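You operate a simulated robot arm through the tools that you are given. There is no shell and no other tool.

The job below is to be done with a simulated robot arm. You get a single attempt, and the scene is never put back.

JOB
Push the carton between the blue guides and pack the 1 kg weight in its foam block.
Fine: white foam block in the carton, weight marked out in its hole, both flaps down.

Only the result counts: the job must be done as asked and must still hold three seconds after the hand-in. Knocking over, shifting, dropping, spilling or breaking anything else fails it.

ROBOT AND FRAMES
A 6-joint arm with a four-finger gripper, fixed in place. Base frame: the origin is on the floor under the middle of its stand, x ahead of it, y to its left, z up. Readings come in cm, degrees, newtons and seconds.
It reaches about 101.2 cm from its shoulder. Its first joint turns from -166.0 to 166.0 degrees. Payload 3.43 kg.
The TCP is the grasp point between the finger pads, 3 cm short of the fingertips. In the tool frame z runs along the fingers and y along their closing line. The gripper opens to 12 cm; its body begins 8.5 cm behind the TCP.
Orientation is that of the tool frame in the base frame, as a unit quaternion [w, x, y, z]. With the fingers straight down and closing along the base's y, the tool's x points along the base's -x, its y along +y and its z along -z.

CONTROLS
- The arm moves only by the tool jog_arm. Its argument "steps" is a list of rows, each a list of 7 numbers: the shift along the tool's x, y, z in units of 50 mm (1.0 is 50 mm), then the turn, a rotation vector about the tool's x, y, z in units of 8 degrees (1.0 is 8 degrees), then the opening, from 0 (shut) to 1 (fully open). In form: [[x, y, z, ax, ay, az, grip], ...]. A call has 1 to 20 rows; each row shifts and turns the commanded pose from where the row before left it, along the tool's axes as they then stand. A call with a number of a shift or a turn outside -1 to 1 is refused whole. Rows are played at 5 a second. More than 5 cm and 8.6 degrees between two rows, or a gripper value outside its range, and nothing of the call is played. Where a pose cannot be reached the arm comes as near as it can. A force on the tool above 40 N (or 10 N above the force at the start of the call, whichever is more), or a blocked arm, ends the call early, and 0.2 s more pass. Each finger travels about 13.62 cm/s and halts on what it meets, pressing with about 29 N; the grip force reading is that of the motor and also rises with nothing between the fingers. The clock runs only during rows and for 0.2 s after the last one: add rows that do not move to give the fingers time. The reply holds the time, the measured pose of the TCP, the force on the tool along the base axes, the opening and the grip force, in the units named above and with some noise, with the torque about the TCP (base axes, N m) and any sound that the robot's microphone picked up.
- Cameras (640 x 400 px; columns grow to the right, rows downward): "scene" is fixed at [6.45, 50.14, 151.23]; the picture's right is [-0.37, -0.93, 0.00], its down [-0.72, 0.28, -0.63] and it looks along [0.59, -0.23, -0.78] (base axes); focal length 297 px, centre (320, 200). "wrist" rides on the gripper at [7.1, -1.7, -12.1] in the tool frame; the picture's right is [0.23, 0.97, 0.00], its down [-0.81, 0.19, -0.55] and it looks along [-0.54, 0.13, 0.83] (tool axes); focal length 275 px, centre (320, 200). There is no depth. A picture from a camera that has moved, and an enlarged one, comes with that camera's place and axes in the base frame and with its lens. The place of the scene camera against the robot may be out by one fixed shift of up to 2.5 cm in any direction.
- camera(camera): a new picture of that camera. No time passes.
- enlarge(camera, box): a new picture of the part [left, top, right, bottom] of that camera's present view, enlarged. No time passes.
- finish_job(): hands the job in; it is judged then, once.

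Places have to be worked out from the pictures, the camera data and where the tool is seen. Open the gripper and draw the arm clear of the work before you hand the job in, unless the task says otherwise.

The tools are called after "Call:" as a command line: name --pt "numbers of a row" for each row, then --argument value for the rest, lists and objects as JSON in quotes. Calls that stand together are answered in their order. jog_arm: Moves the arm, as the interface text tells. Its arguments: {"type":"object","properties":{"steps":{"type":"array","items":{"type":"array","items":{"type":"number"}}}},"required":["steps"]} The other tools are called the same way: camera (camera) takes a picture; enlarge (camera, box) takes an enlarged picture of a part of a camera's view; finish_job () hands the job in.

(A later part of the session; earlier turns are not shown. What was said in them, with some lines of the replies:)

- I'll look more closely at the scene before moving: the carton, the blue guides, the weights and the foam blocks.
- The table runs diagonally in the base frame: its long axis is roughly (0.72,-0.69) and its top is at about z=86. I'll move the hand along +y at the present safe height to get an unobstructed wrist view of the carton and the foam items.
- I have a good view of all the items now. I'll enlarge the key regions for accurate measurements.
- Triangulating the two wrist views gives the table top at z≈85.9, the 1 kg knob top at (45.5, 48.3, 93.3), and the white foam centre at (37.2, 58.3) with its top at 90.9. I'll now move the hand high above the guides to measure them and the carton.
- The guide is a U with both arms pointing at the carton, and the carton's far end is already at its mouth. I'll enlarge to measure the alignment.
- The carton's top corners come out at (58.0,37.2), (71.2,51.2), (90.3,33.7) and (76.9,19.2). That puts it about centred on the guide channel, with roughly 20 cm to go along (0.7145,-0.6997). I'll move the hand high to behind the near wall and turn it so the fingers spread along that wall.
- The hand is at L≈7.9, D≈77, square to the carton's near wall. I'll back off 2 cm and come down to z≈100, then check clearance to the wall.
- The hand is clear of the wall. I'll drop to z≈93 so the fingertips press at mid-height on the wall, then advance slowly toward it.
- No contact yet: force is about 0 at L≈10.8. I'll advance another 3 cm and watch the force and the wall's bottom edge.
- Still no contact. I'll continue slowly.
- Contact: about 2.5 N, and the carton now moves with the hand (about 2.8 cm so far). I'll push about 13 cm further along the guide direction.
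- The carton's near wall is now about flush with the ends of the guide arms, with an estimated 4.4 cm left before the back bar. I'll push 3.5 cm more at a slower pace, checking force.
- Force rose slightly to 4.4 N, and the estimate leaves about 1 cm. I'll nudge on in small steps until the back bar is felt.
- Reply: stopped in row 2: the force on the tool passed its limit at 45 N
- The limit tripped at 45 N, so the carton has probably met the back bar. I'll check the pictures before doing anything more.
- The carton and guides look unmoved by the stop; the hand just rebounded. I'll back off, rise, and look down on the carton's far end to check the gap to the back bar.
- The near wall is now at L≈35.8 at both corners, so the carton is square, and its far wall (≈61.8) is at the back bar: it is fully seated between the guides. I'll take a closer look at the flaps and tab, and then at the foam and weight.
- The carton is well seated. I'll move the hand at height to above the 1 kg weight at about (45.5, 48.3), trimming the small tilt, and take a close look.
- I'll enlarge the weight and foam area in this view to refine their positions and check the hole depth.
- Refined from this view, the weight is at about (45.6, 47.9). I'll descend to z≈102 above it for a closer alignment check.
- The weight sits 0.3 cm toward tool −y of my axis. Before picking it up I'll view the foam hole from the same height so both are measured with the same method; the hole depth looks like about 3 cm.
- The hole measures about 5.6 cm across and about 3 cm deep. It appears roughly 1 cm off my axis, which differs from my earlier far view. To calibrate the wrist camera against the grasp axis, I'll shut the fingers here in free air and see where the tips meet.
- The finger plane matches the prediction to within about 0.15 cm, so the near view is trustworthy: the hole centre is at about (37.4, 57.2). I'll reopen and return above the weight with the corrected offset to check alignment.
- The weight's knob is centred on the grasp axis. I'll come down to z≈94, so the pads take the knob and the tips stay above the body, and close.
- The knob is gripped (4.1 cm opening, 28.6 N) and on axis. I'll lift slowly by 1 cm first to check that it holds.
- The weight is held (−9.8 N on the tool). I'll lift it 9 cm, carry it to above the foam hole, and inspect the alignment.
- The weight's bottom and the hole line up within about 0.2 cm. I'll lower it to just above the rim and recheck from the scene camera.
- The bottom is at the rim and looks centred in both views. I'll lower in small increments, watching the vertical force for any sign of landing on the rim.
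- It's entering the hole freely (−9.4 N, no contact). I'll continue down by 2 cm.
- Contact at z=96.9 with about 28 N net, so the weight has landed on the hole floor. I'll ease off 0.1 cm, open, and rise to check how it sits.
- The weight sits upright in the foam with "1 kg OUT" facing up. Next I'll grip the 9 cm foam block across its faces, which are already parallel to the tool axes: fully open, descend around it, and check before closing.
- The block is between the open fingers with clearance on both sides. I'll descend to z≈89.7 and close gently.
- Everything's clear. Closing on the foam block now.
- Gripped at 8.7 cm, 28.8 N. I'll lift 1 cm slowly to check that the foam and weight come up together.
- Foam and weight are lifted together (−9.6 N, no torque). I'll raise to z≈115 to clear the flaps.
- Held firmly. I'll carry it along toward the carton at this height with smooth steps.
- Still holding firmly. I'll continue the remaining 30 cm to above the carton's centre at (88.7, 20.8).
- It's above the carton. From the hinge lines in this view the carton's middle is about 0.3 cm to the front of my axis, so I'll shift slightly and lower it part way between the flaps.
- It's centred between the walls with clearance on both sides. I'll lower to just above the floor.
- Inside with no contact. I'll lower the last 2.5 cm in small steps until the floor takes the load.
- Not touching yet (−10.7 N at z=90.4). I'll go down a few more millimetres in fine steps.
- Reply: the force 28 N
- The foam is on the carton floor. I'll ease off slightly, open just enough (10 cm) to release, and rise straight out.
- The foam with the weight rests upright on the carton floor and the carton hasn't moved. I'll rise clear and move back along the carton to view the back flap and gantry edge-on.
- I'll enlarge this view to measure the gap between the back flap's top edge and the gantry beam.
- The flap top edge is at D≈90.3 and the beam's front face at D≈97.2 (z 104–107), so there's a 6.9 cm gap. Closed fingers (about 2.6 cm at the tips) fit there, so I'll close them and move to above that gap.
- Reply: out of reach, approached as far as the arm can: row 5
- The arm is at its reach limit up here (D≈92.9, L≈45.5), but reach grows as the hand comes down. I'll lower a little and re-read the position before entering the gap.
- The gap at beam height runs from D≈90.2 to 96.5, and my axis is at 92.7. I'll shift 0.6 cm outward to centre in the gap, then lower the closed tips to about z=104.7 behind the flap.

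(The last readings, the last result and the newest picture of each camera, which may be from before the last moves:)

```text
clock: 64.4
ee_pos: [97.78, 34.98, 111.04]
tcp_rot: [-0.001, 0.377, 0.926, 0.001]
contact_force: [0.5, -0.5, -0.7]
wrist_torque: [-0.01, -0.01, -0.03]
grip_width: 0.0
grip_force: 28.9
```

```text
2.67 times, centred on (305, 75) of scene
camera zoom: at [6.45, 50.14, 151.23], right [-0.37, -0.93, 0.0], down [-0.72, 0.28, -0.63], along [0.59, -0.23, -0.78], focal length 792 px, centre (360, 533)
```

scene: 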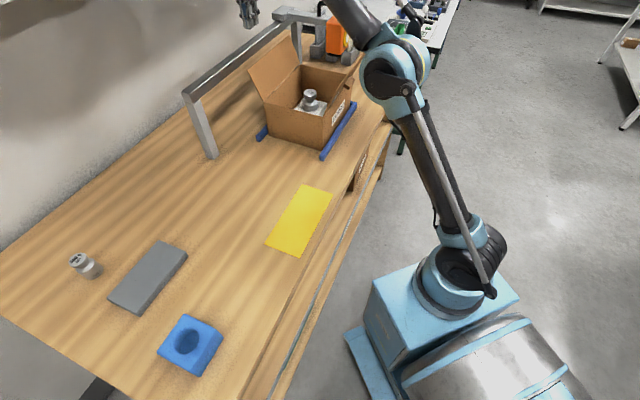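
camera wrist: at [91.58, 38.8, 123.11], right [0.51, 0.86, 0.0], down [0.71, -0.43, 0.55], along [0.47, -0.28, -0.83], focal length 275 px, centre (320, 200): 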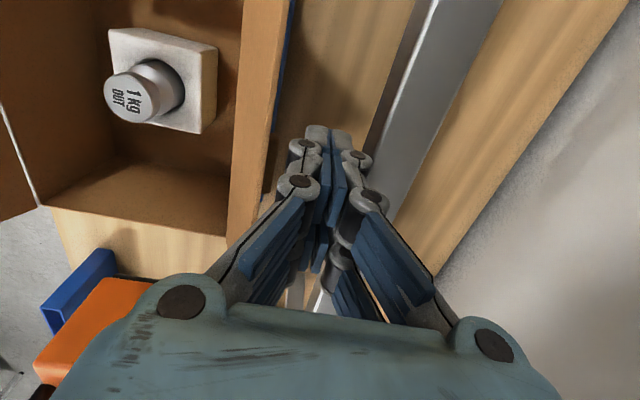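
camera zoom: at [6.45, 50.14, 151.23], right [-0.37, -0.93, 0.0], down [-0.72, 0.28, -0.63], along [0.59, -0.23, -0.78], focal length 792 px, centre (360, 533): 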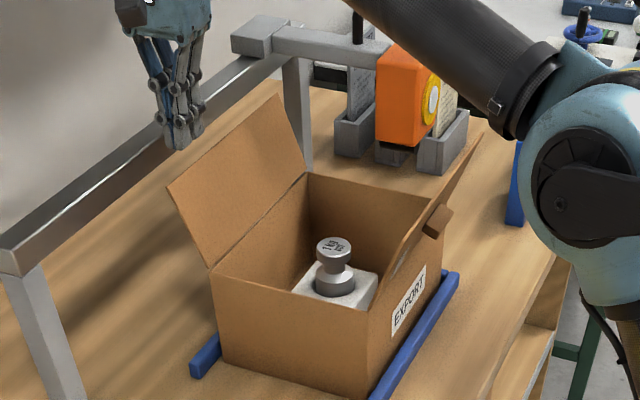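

The tips are centred between the flap and the beam. Lowering 3.3 cm to bring them behind the flap's top edge.

Call:
jog_arm --pt "0 0 0.2 0 0 0 0" --pt "0 0 0.2 0 0 0 0" --pt "0 0 0.27 0 0 0 0" --pt "0 0 0 0 0 0 0"

Call:
enlarge --camera "wrist" --box '[200, 0, 460, 200]'

Call:
enlarge --camera "scene" --box '[220, 0, 390, 150]'

```text
clock: 65.4
ee_pos: [97.93, 34.85, 107.87]
tcp_rot: [0.0, 0.377, 0.926, 0.0]
contact_force: [0.1, -0.4, -0.6]
wrist_torque: [-0.02, 0.03, 0.0]
grip_width: 0.01
grip_force: 29.3
```

```text
2.00 times, centred on (330, 100) of wrist
camera zoom: at [91.62, 38.81, 119.77], right [0.51, 0.86, 0.0], down [0.71, -0.43, 0.55], along [0.47, -0.28, -0.83], focal length 551 px, centre (300, 400)
```

zoom: 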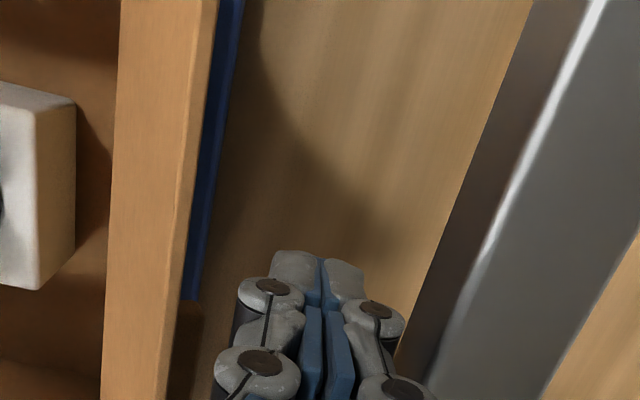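

```text
2.67 times, centred on (305, 75) of scene
camera zoom: at [6.45, 50.14, 151.23], right [-0.37, -0.93, 0.0], down [-0.72, 0.28, -0.63], along [0.59, -0.23, -0.78], focal length 792 px, centre (360, 533)
```

zoom: 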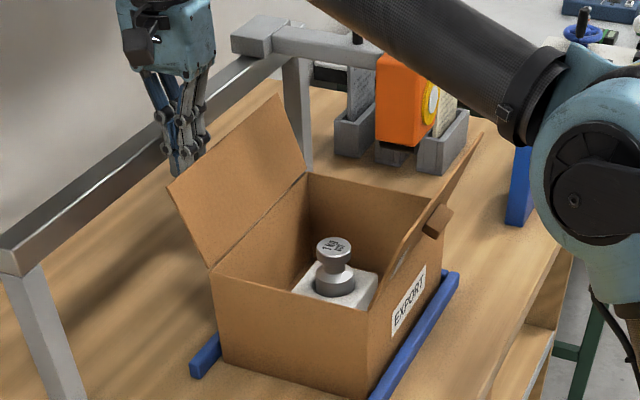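

The tips are 2.4 cm below the flap's top edge, on its outer side. I'll now push the flap inward (−D) in small steps, watching the force.

Call:
jog_arm --pt "0 -0.12 0 0 0 0 0" --pt "0 -0.12 0 0 0 0 0" --pt "0 -0.12 0 0 0 0 0" --pt "0 -0.12 0 0 0 0 0" --pt "0 -0.12 0 0 0 0 0" --pt "0 -0.12 0 0 0 0 0" --pt "0 0 0 0 0 0 0"

Call:
enlarge --camera "scene" --box '[220, 0, 390, 150]'

Call:
camera --camera "wrist"

```text
clock: 67.0
ee_pos: [95.34, 32.32, 107.84]
tcp_rot: [0.0, 0.377, 0.926, 0.002]
contact_force: [0.0, 0.1, -1.1]
wrist_torque: [-0.02, -0.02, 0.0]
grip_width: 0.0
grip_force: 29.2
```

```text
2.67 times, centred on (305, 75) of scene
camera zoom: at [6.45, 50.14, 151.23], right [-0.37, -0.93, 0.0], down [-0.72, 0.28, -0.63], along [0.59, -0.23, -0.78], focal length 792 px, centre (360, 533)
```

zoom: 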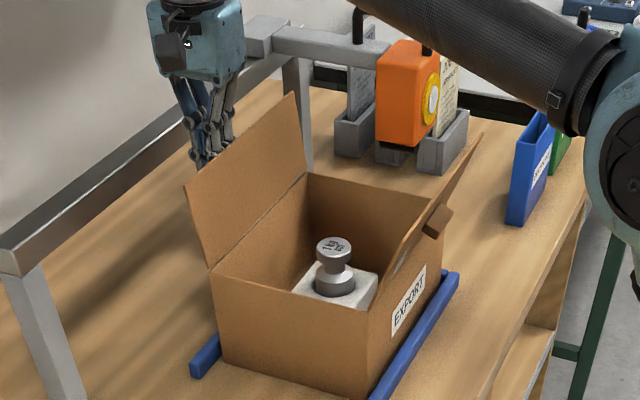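

```text
taken
camera wrist: at [89.12, 36.23, 119.76], right [0.51, 0.86, 0.0], down [0.71, -0.43, 0.55], along [0.47, -0.28, -0.83], focal length 275 px, centre (320, 200)
```

wrist: 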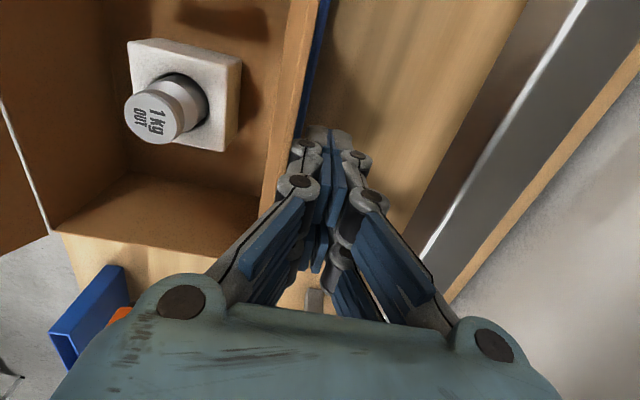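

The flap swings freely with almost no force. I'll keep pushing past the vertical.

Call:
jog_arm --pt "0 -0.12 0 0 0 0 0" --pt "0 -0.12 0 0 0 0 0" --pt "0 -0.12 0 0 0 0 0" --pt "0 -0.12 0 0 0 0 0" --pt "0 -0.12 0 0 0 0 0" --pt "0 -0.12 0 0 0 0 0" --pt "0 -0.12 0 0 0 0 0" --pt "0 -0.12 0 0 0 0 0" --pt "0 -0.12 0 0 0 0 0" --pt "0 -0.12 0 0 0 0 0" --pt "0 0 0 0 0 0 0"

Call:
enlarge --camera "scene" --box '[220, 0, 390, 150]'

Call:
camera --camera "wrist"

```text
clock: 69.4
ee_pos: [91.11, 28.16, 107.83]
tcp_rot: [-0.001, 0.376, 0.926, 0.001]
contact_force: [-0.4, 0.0, 0.3]
wrist_torque: [-0.03, 0.01, 0.0]
grip_width: 0.0
grip_force: 29.0
```

```text
2.67 times, centred on (305, 75) of scene
camera zoom: at [6.45, 50.14, 151.23], right [-0.37, -0.93, 0.0], down [-0.72, 0.28, -0.63], along [0.59, -0.23, -0.78], focal length 792 px, centre (360, 533)
```

zoom: 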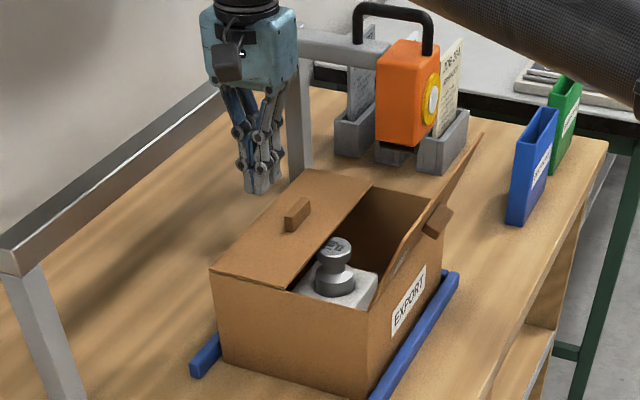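

```text
taken
camera wrist: at [84.91, 31.92, 119.77], right [0.51, 0.86, 0.0], down [0.71, -0.43, 0.55], along [0.47, -0.28, -0.83], focal length 275 px, centre (320, 200)
```

wrist: 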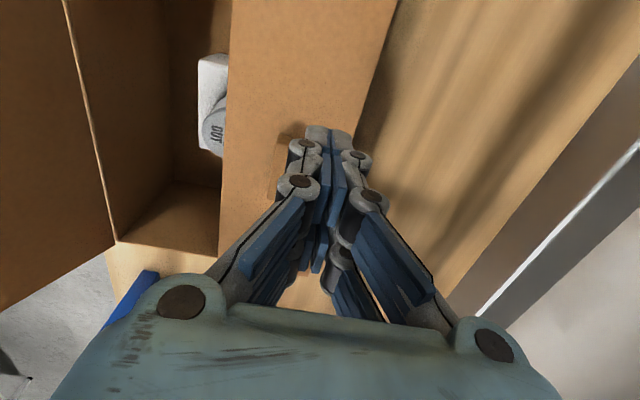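

The back flap dropped shut by itself. I'll rise and go over to the outside of the front flap, whose top edge is at D≈62.2, staying to one side of its small block.

Call:
jog_arm --pt "0 0 -0.9 0 0 0 0" --pt "0 0 -0.9 0 0 0 0" --pt "0 0 -0.9 0 0 0 0" --pt "0.08 -0.913 0 0 0 0 0" --pt "0.08 -0.913 0 0 0 0 0" --pt "0.08 -0.913 0 0 0 0 0" --pt "0.08 -0.913 0 0 0 0 0" --pt "0.08 -0.913 0 0 0 0 0" --pt "0.08 -0.913 0 0 0 0 0" --pt "0 0 0 0 0 0 0"

Call:
camera --camera "wrist"

Call:
camera --camera "scene"

```text
clock: 71.6
ee_pos: [70.25, 10.06, 121.15]
tcp_rot: [-0.001, 0.376, 0.927, 0.001]
contact_force: [-0.1, 0.0, -0.4]
wrist_torque: [0.02, 0.02, -0.01]
grip_width: 0.0
grip_force: 28.7
```

```text
taken
camera wrist: at [64.08, 13.93, 133.2], right [0.51, 0.86, 0.0], down [0.71, -0.43, 0.55], along [0.47, -0.28, -0.83], focal length 275 px, centre (320, 200)
```

wrist: 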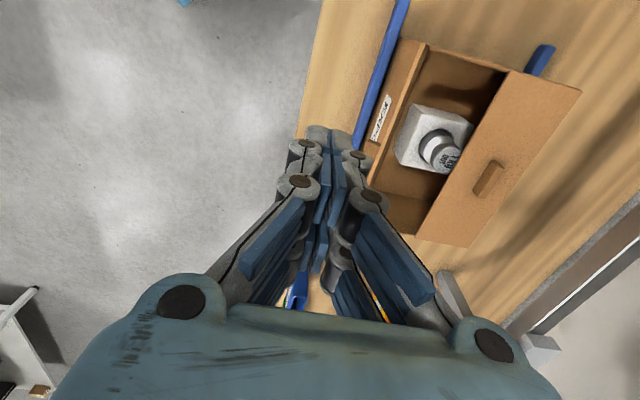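

```text
taken
```

scene: 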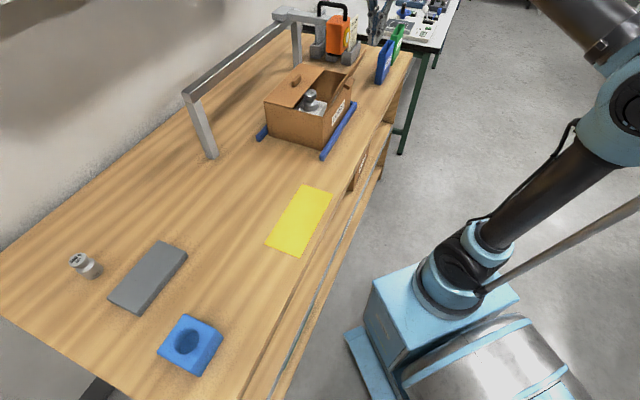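

The hand is outside the front flap (D≈56.3, L≈43) with the flap edge at D≈63. I'll lower so the tips are at z≈103.5.

Call:
jog_arm --pt "0 0 0.8 0 0 0 0" --pt "0 0 0.8 0 0 0 0" --pt "0 0 0.8 0 0 0 0" --pt "0 0 0.5 0 0 0 0" --pt "0 0 0 0 0 0 0"

Call:
camera --camera "wrist"

Call:
enlarge --camera "scene" --box '[240, 20, 420, 170]'

```text
clock: 72.8
ee_pos: [70.23, 10.09, 106.68]
tcp_rot: [-0.001, 0.377, 0.926, 0.002]
contact_force: [0.2, 0.6, 0.7]
wrist_torque: [0.0, 0.02, -0.01]
grip_width: 0.0
grip_force: 28.7
```

```text
taken
camera wrist: at [64.08, 13.99, 118.6], right [0.51, 0.86, 0.0], down [0.71, -0.43, 0.55], along [0.47, -0.28, -0.83], focal length 275 px, centre (320, 200)
```

wrist: 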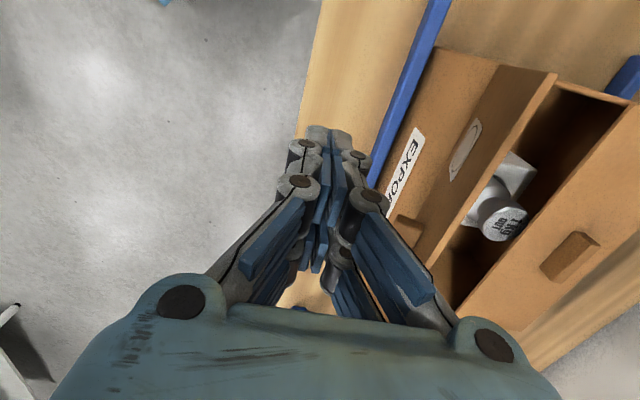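

```text
2.67 times, centred on (330, 95) of scene
camera zoom: at [6.45, 50.14, 151.23], right [-0.37, -0.93, 0.0], down [-0.72, 0.28, -0.63], along [0.59, -0.23, -0.78], focal length 792 px, centre (293, 480)
```

zoom: 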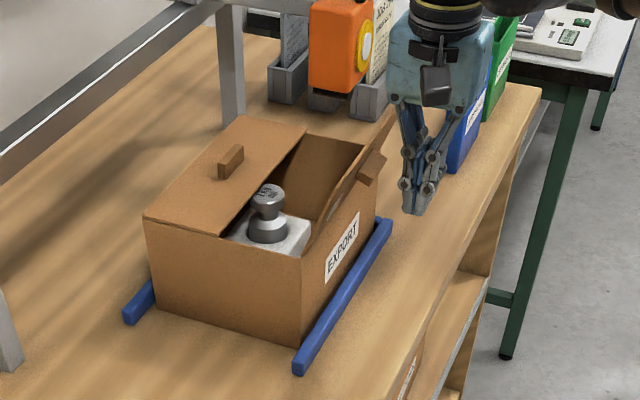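

The fingers are clear outside the front flap. I'll push it inward (+D) in small steps.

Call:
jog_arm --pt "0 0.14 0 0 0 0 0" --pt "0 0.14 0 0 0 0 0" --pt "0 0.14 0 0 0 0 0" --pt "0 0.14 0 0 0 0 0" --pt "0 0.14 0 0 0 0 0" --pt "0 0.14 0 0 0 0 0" --pt "0 0.14 0 0 0 0 0" --pt "0 0.14 0 0 0 0 0" --pt "0 0.14 0 0 0 0 0" --pt "0 0.14 0 0 0 0 0" --pt "0 0.14 0 0 0 0 0" --pt "0 0 0 0 0 0 0"

Call:
camera --camera "wrist"

Call:
enlarge --camera "scene" --box '[240, 20, 420, 170]'

```text
clock: 75.4
ee_pos: [75.69, 15.74, 106.72]
tcp_rot: [-0.001, 0.377, 0.926, 0.001]
contact_force: [0.6, -0.6, -0.1]
wrist_torque: [0.03, 0.04, 0.0]
grip_width: 0.0
grip_force: 28.5
```

```text
taken
camera wrist: at [69.48, 19.53, 118.72], right [0.51, 0.86, 0.0], down [0.71, -0.43, 0.55], along [0.47, -0.28, -0.83], focal length 275 px, centre (320, 200)
```

wrist: 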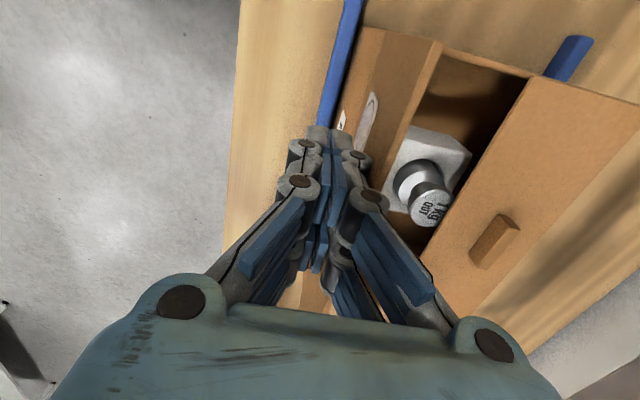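

```text
2.67 times, centred on (330, 95) of scene
camera zoom: at [6.45, 50.14, 151.23], right [-0.37, -0.93, 0.0], down [-0.72, 0.28, -0.63], along [0.59, -0.23, -0.78], focal length 792 px, centre (293, 480)
```

zoom: 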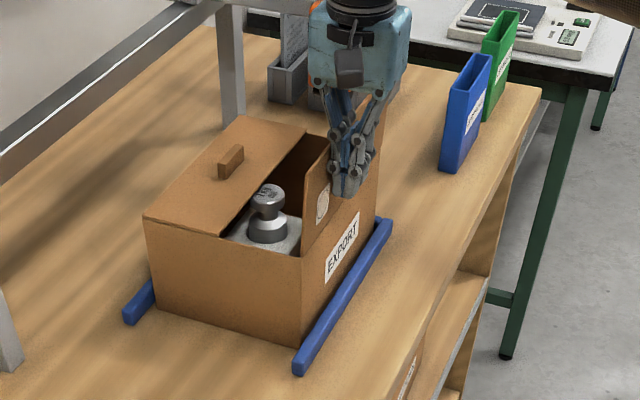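

The front flap is nearly upright and moving freely. I'll continue past vertical.

Call:
jog_arm --pt "0 0.14 0 0 0 0 0" --pt "0 0.14 0 0 0 0 0" --pt "0 0.14 0 0 0 0 0" --pt "0 0.14 0 0 0 0 0" --pt "0 0.14 0 0 0 0 0" --pt "0 0.14 0 0 0 0 0" --pt "0 0.14 0 0 0 0 0" --pt "0 0 0 0 0 0 0"

Call:
camera --camera "wrist"

Call:
enlarge --camera "scene" --box '[240, 20, 420, 170]'

```text
clock: 77.2
ee_pos: [79.1, 19.13, 106.72]
tcp_rot: [-0.001, 0.377, 0.926, 0.001]
contact_force: [0.2, -0.8, 0.0]
wrist_torque: [-0.03, 0.0, -0.01]
grip_width: 0.03
grip_force: 28.8
```

```text
taken
camera wrist: at [72.93, 23.04, 118.72], right [0.51, 0.86, 0.0], down [0.71, -0.43, 0.55], along [0.47, -0.28, -0.83], focal length 275 px, centre (320, 200)
```

wrist: 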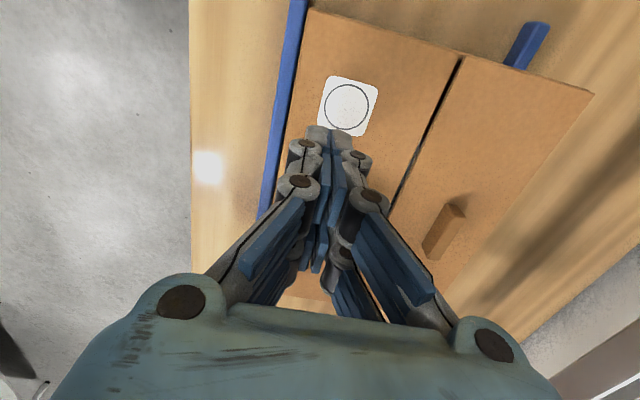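

```text
2.67 times, centred on (330, 95) of scene
camera zoom: at [6.45, 50.14, 151.23], right [-0.37, -0.93, 0.0], down [-0.72, 0.28, -0.63], along [0.59, -0.23, -0.78], focal length 792 px, centre (293, 480)
```

zoom: 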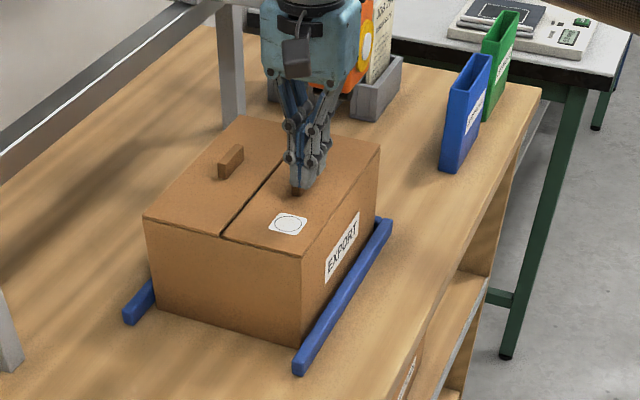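

Both flaps have fallen shut. I'll rise, open the gripper, draw back, and inspect the closed carton.

Call:
jog_arm --pt "0 0 -0.5 0 0 0 0" --pt "0 0 -0.9 0 0 0 0" --pt "0 0 -0.9 0 0 0 0" --pt "0 0 -0.9 0 0 0 0.5" --pt "0 0 -0.5 0 0 0 0.8" --pt "0.6 0 0 0 0 0 0.8" --pt "0.8 -0.3 0 0 0 0 0.8" --pt "0.8 -0.4 0 0 0 0 0.8" --pt "0.8 -0.4 0 0 0 0 0.8" --pt "0 0 0 0 0 0 0.8"

Call:
camera --camera "wrist"

Call:
camera --camera "scene"

Call:
enlarge --camera "scene" --box '[240, 40, 400, 170]'

```text
clock: 79.4
ee_pos: [64.44, 25.56, 125.42]
tcp_rot: [-0.001, 0.377, 0.926, 0.001]
contact_force: [0.9, -0.1, 0.8]
wrist_torque: [0.0, 0.03, 0.04]
grip_width: 9.61
grip_force: 0.2
```

```text
taken
camera wrist: at [58.26, 29.45, 137.32], right [0.51, 0.86, 0.0], down [0.71, -0.43, 0.55], along [0.47, -0.28, -0.83], focal length 275 px, centre (320, 200)
```

wrist: 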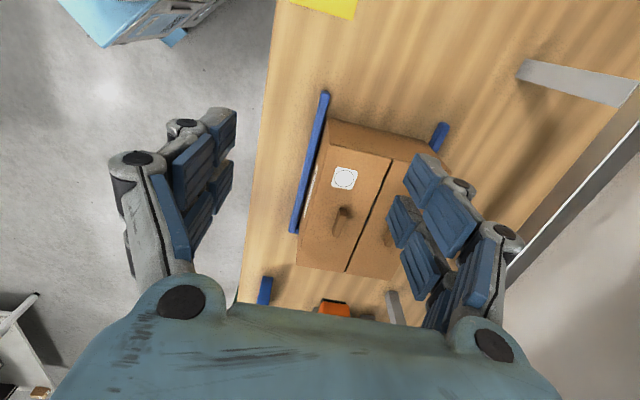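

```text
taken
```

scene: 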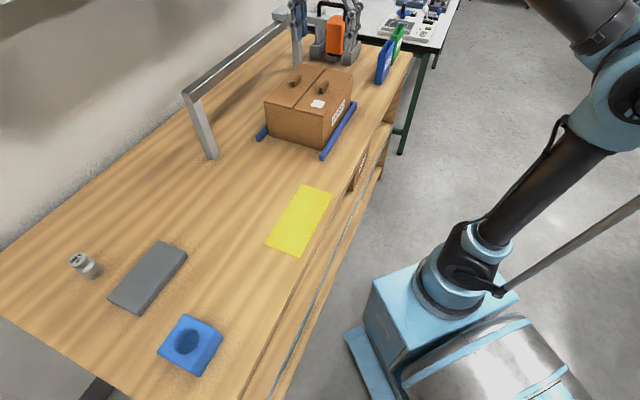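

```text
3.08 times, centred on (320, 105) of scene
camera zoom: at [6.45, 50.14, 151.23], right [-0.37, -0.93, 0.0], down [-0.72, 0.28, -0.63], along [0.59, -0.23, -0.78], focal length 914 px, centre (320, 492)
```

zoom: 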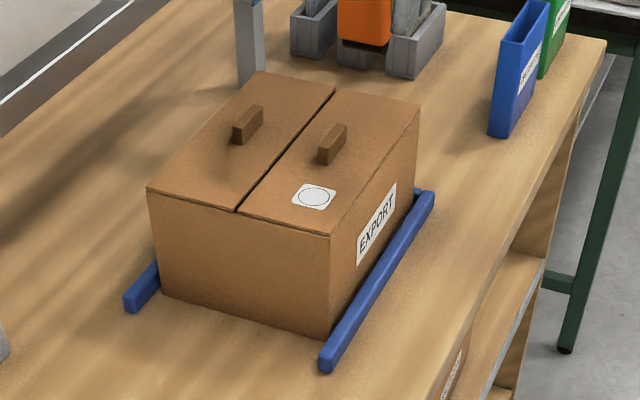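

Both flaps look flat. For certainty, I'll check the one thing I can't see from here, the carton's far end against the back bar, by looking down from a high position beyond it.

Call:
jog_arm --pt "-0.88 0.067 0 0 0 0 0.8" --pt "-0.88 0.067 0 0 0 0 0.8" --pt "-0.88 0.067 0 0 0 0 0.8" --pt "-0.88 0.067 0 0 0 0 0.8" --pt "-0.88 0.067 0 0 0 0 0.8" --pt "-0.88 0.067 0 0 0 0 0.8" --pt "-0.88 0.067 0 0 0 0 0.8" --pt "-0.88 0.067 0 0 0 0 0.8" --pt "-0.88 0.067 0 0 0 0 0.8" --pt "0 0 0 0 0 -0.925 0.8" --pt "0 0 0 0 0 -0.925 0.8" --pt "0 0 0 0 0 -0.925 0.8" --pt "0 0 0 0 0 -0.925 0.8" --pt "0 0 0 0 0 -0.925 0.8" --pt "0 0 0 0 0 -0.925 0.8" --pt "0 0 0 0 0 0 0.8"

Call:
camera --camera "wrist"

```text
clock: 82.8
ee_pos: [94.92, 0.17, 125.24]
tcp_rot: [0.0, -0.001, 1.0, 0.002]
contact_force: [0.0, -0.9, -0.2]
wrist_torque: [0.01, -0.01, -0.02]
grip_width: 9.58
grip_force: 0.0
```

```text
taken
camera wrist: at [87.96, -1.4, 137.2], right [-0.23, 0.97, 0.0], down [0.81, 0.19, 0.55], along [0.54, 0.13, -0.83], focal length 275 px, centre (320, 200)
```

wrist: 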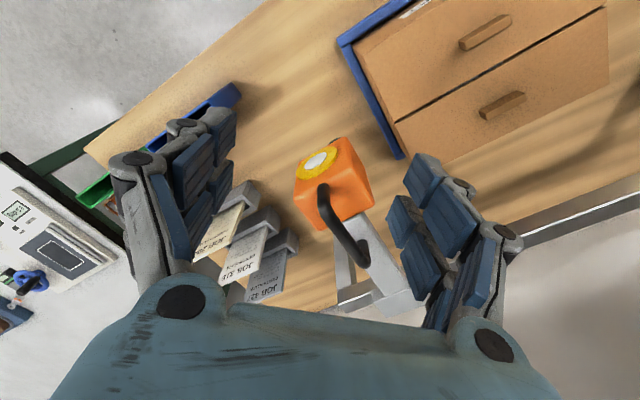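

Call:
enlarge --camera "wrist" --box '[320, 0, 640, 180]'

Call:
enlarge --camera "scene" --box '[240, 40, 400, 170]'

```text
2.00 times, centred on (480, 90) of wrist
camera zoom: at [87.96, -1.4, 137.2], right [-0.23, 0.97, 0.0], down [0.81, 0.19, 0.55], along [0.54, 0.13, -0.83], focal length 551 px, centre (0, 420)
```

zoom: 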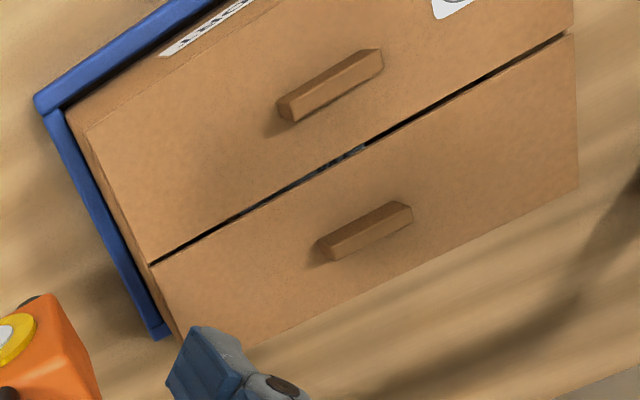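

```text
3.08 times, centred on (320, 105) of scene
camera zoom: at [6.45, 50.14, 151.23], right [-0.37, -0.93, 0.0], down [-0.72, 0.28, -0.63], along [0.59, -0.23, -0.78], focal length 914 px, centre (320, 492)
```

zoom: 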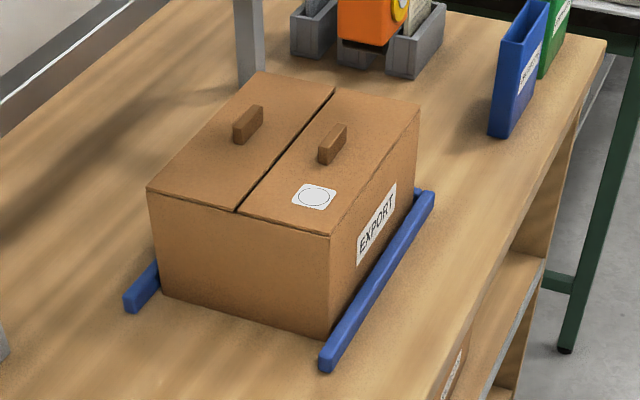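

The carton is flush against the back bar and between both arms, both flaps lie flat, and nothing else has moved. I'll withdraw the arm to its starting area with the gripper open.

Call:
jog_arm --pt "0.8 0.2 0 0 0 0 1" --pt "0.9 0.25 0 0 0 0 1" --pt "0.9 0.3 0 0 0 0 1" --pt "0.9 0.3 0 0 0 0 1" --pt "0.9 0.3 0 0 0 0 1" --pt "0.9 0.3 0 0 0 0 1" --pt "0.9 0.3 0 0 0 0 1" --pt "0.9 0.3 0 0 0 0 1" --pt "0.9 0.3 0 0 0 0 1" --pt "0.8 0.3 0 0 0 0 1" --pt "0 0 0 0 0 0 1" --pt "0 0 0 0 0 0 1"

Call:
camera --camera "scene"

Call:
enlarge --camera "scene" --box '[240, 40, 400, 170]'

```text
clock: 85.4
ee_pos: [50.93, 14.07, 125.17]
tcp_rot: [-0.001, 0.0, 1.0, 0.002]
contact_force: [0.1, 0.6, -0.1]
wrist_torque: [0.02, -0.01, -0.01]
grip_width: 11.99
grip_force: 0.1
```

```text
taken
```

scene: 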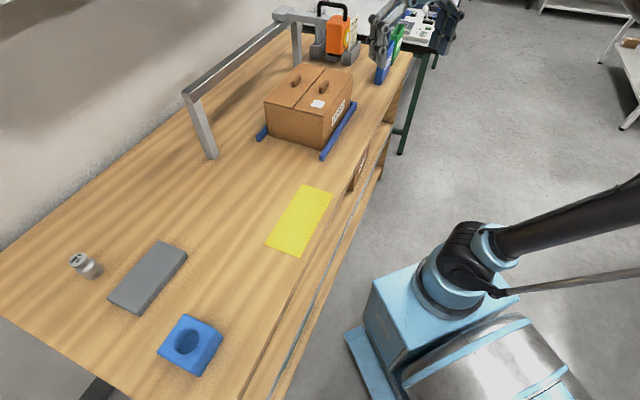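

```text
3.08 times, centred on (320, 105) of scene
camera zoom: at [6.45, 50.14, 151.23], right [-0.37, -0.93, 0.0], down [-0.72, 0.28, -0.63], along [0.59, -0.23, -0.78], focal length 914 px, centre (320, 492)
```

zoom: 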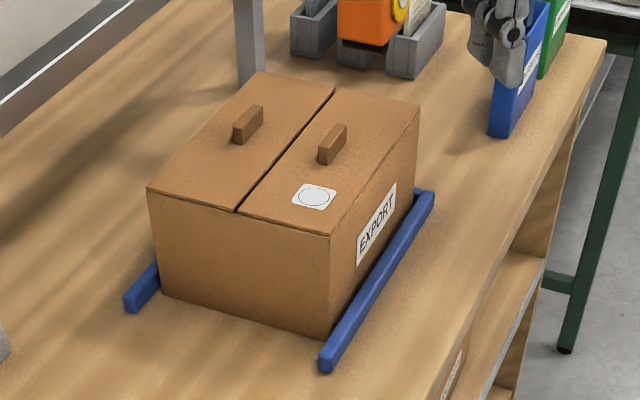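

The carton is between the guides and against the back bar. The white foam is inside with the 1 kg weight standing "OUT" side up in its hole, and both flaps are down. The other items are untouched, and the arm is clear with the gripper open, so I'm handing the job in.

Call:
finish_job

```text
The job is handed in.
```

The job is done and handed in; I don't have the judge's verdict.

- **Carton:** it is between the blue guides and flush against the back bar. I checked this from above at the far end.
- **Foam and weight:** the white foam block sits on the carton floor. The 1 kg weight stands in its hole with the "1 kg OUT" face up.
- **Flaps:** both dropped shut on their own once pushed past upright. They still looked flat in the last picture, about eight seconds after the second one closed.
- **Everything else:** nothing else on the table shows any sign of having moved in the final pictures. The arm is drawn back with the gripper open.

During the push, the force briefly reached 45 N when the carton met the back bar. The arm stopped there, and the pictures showed neither the carton nor the guides shifted.
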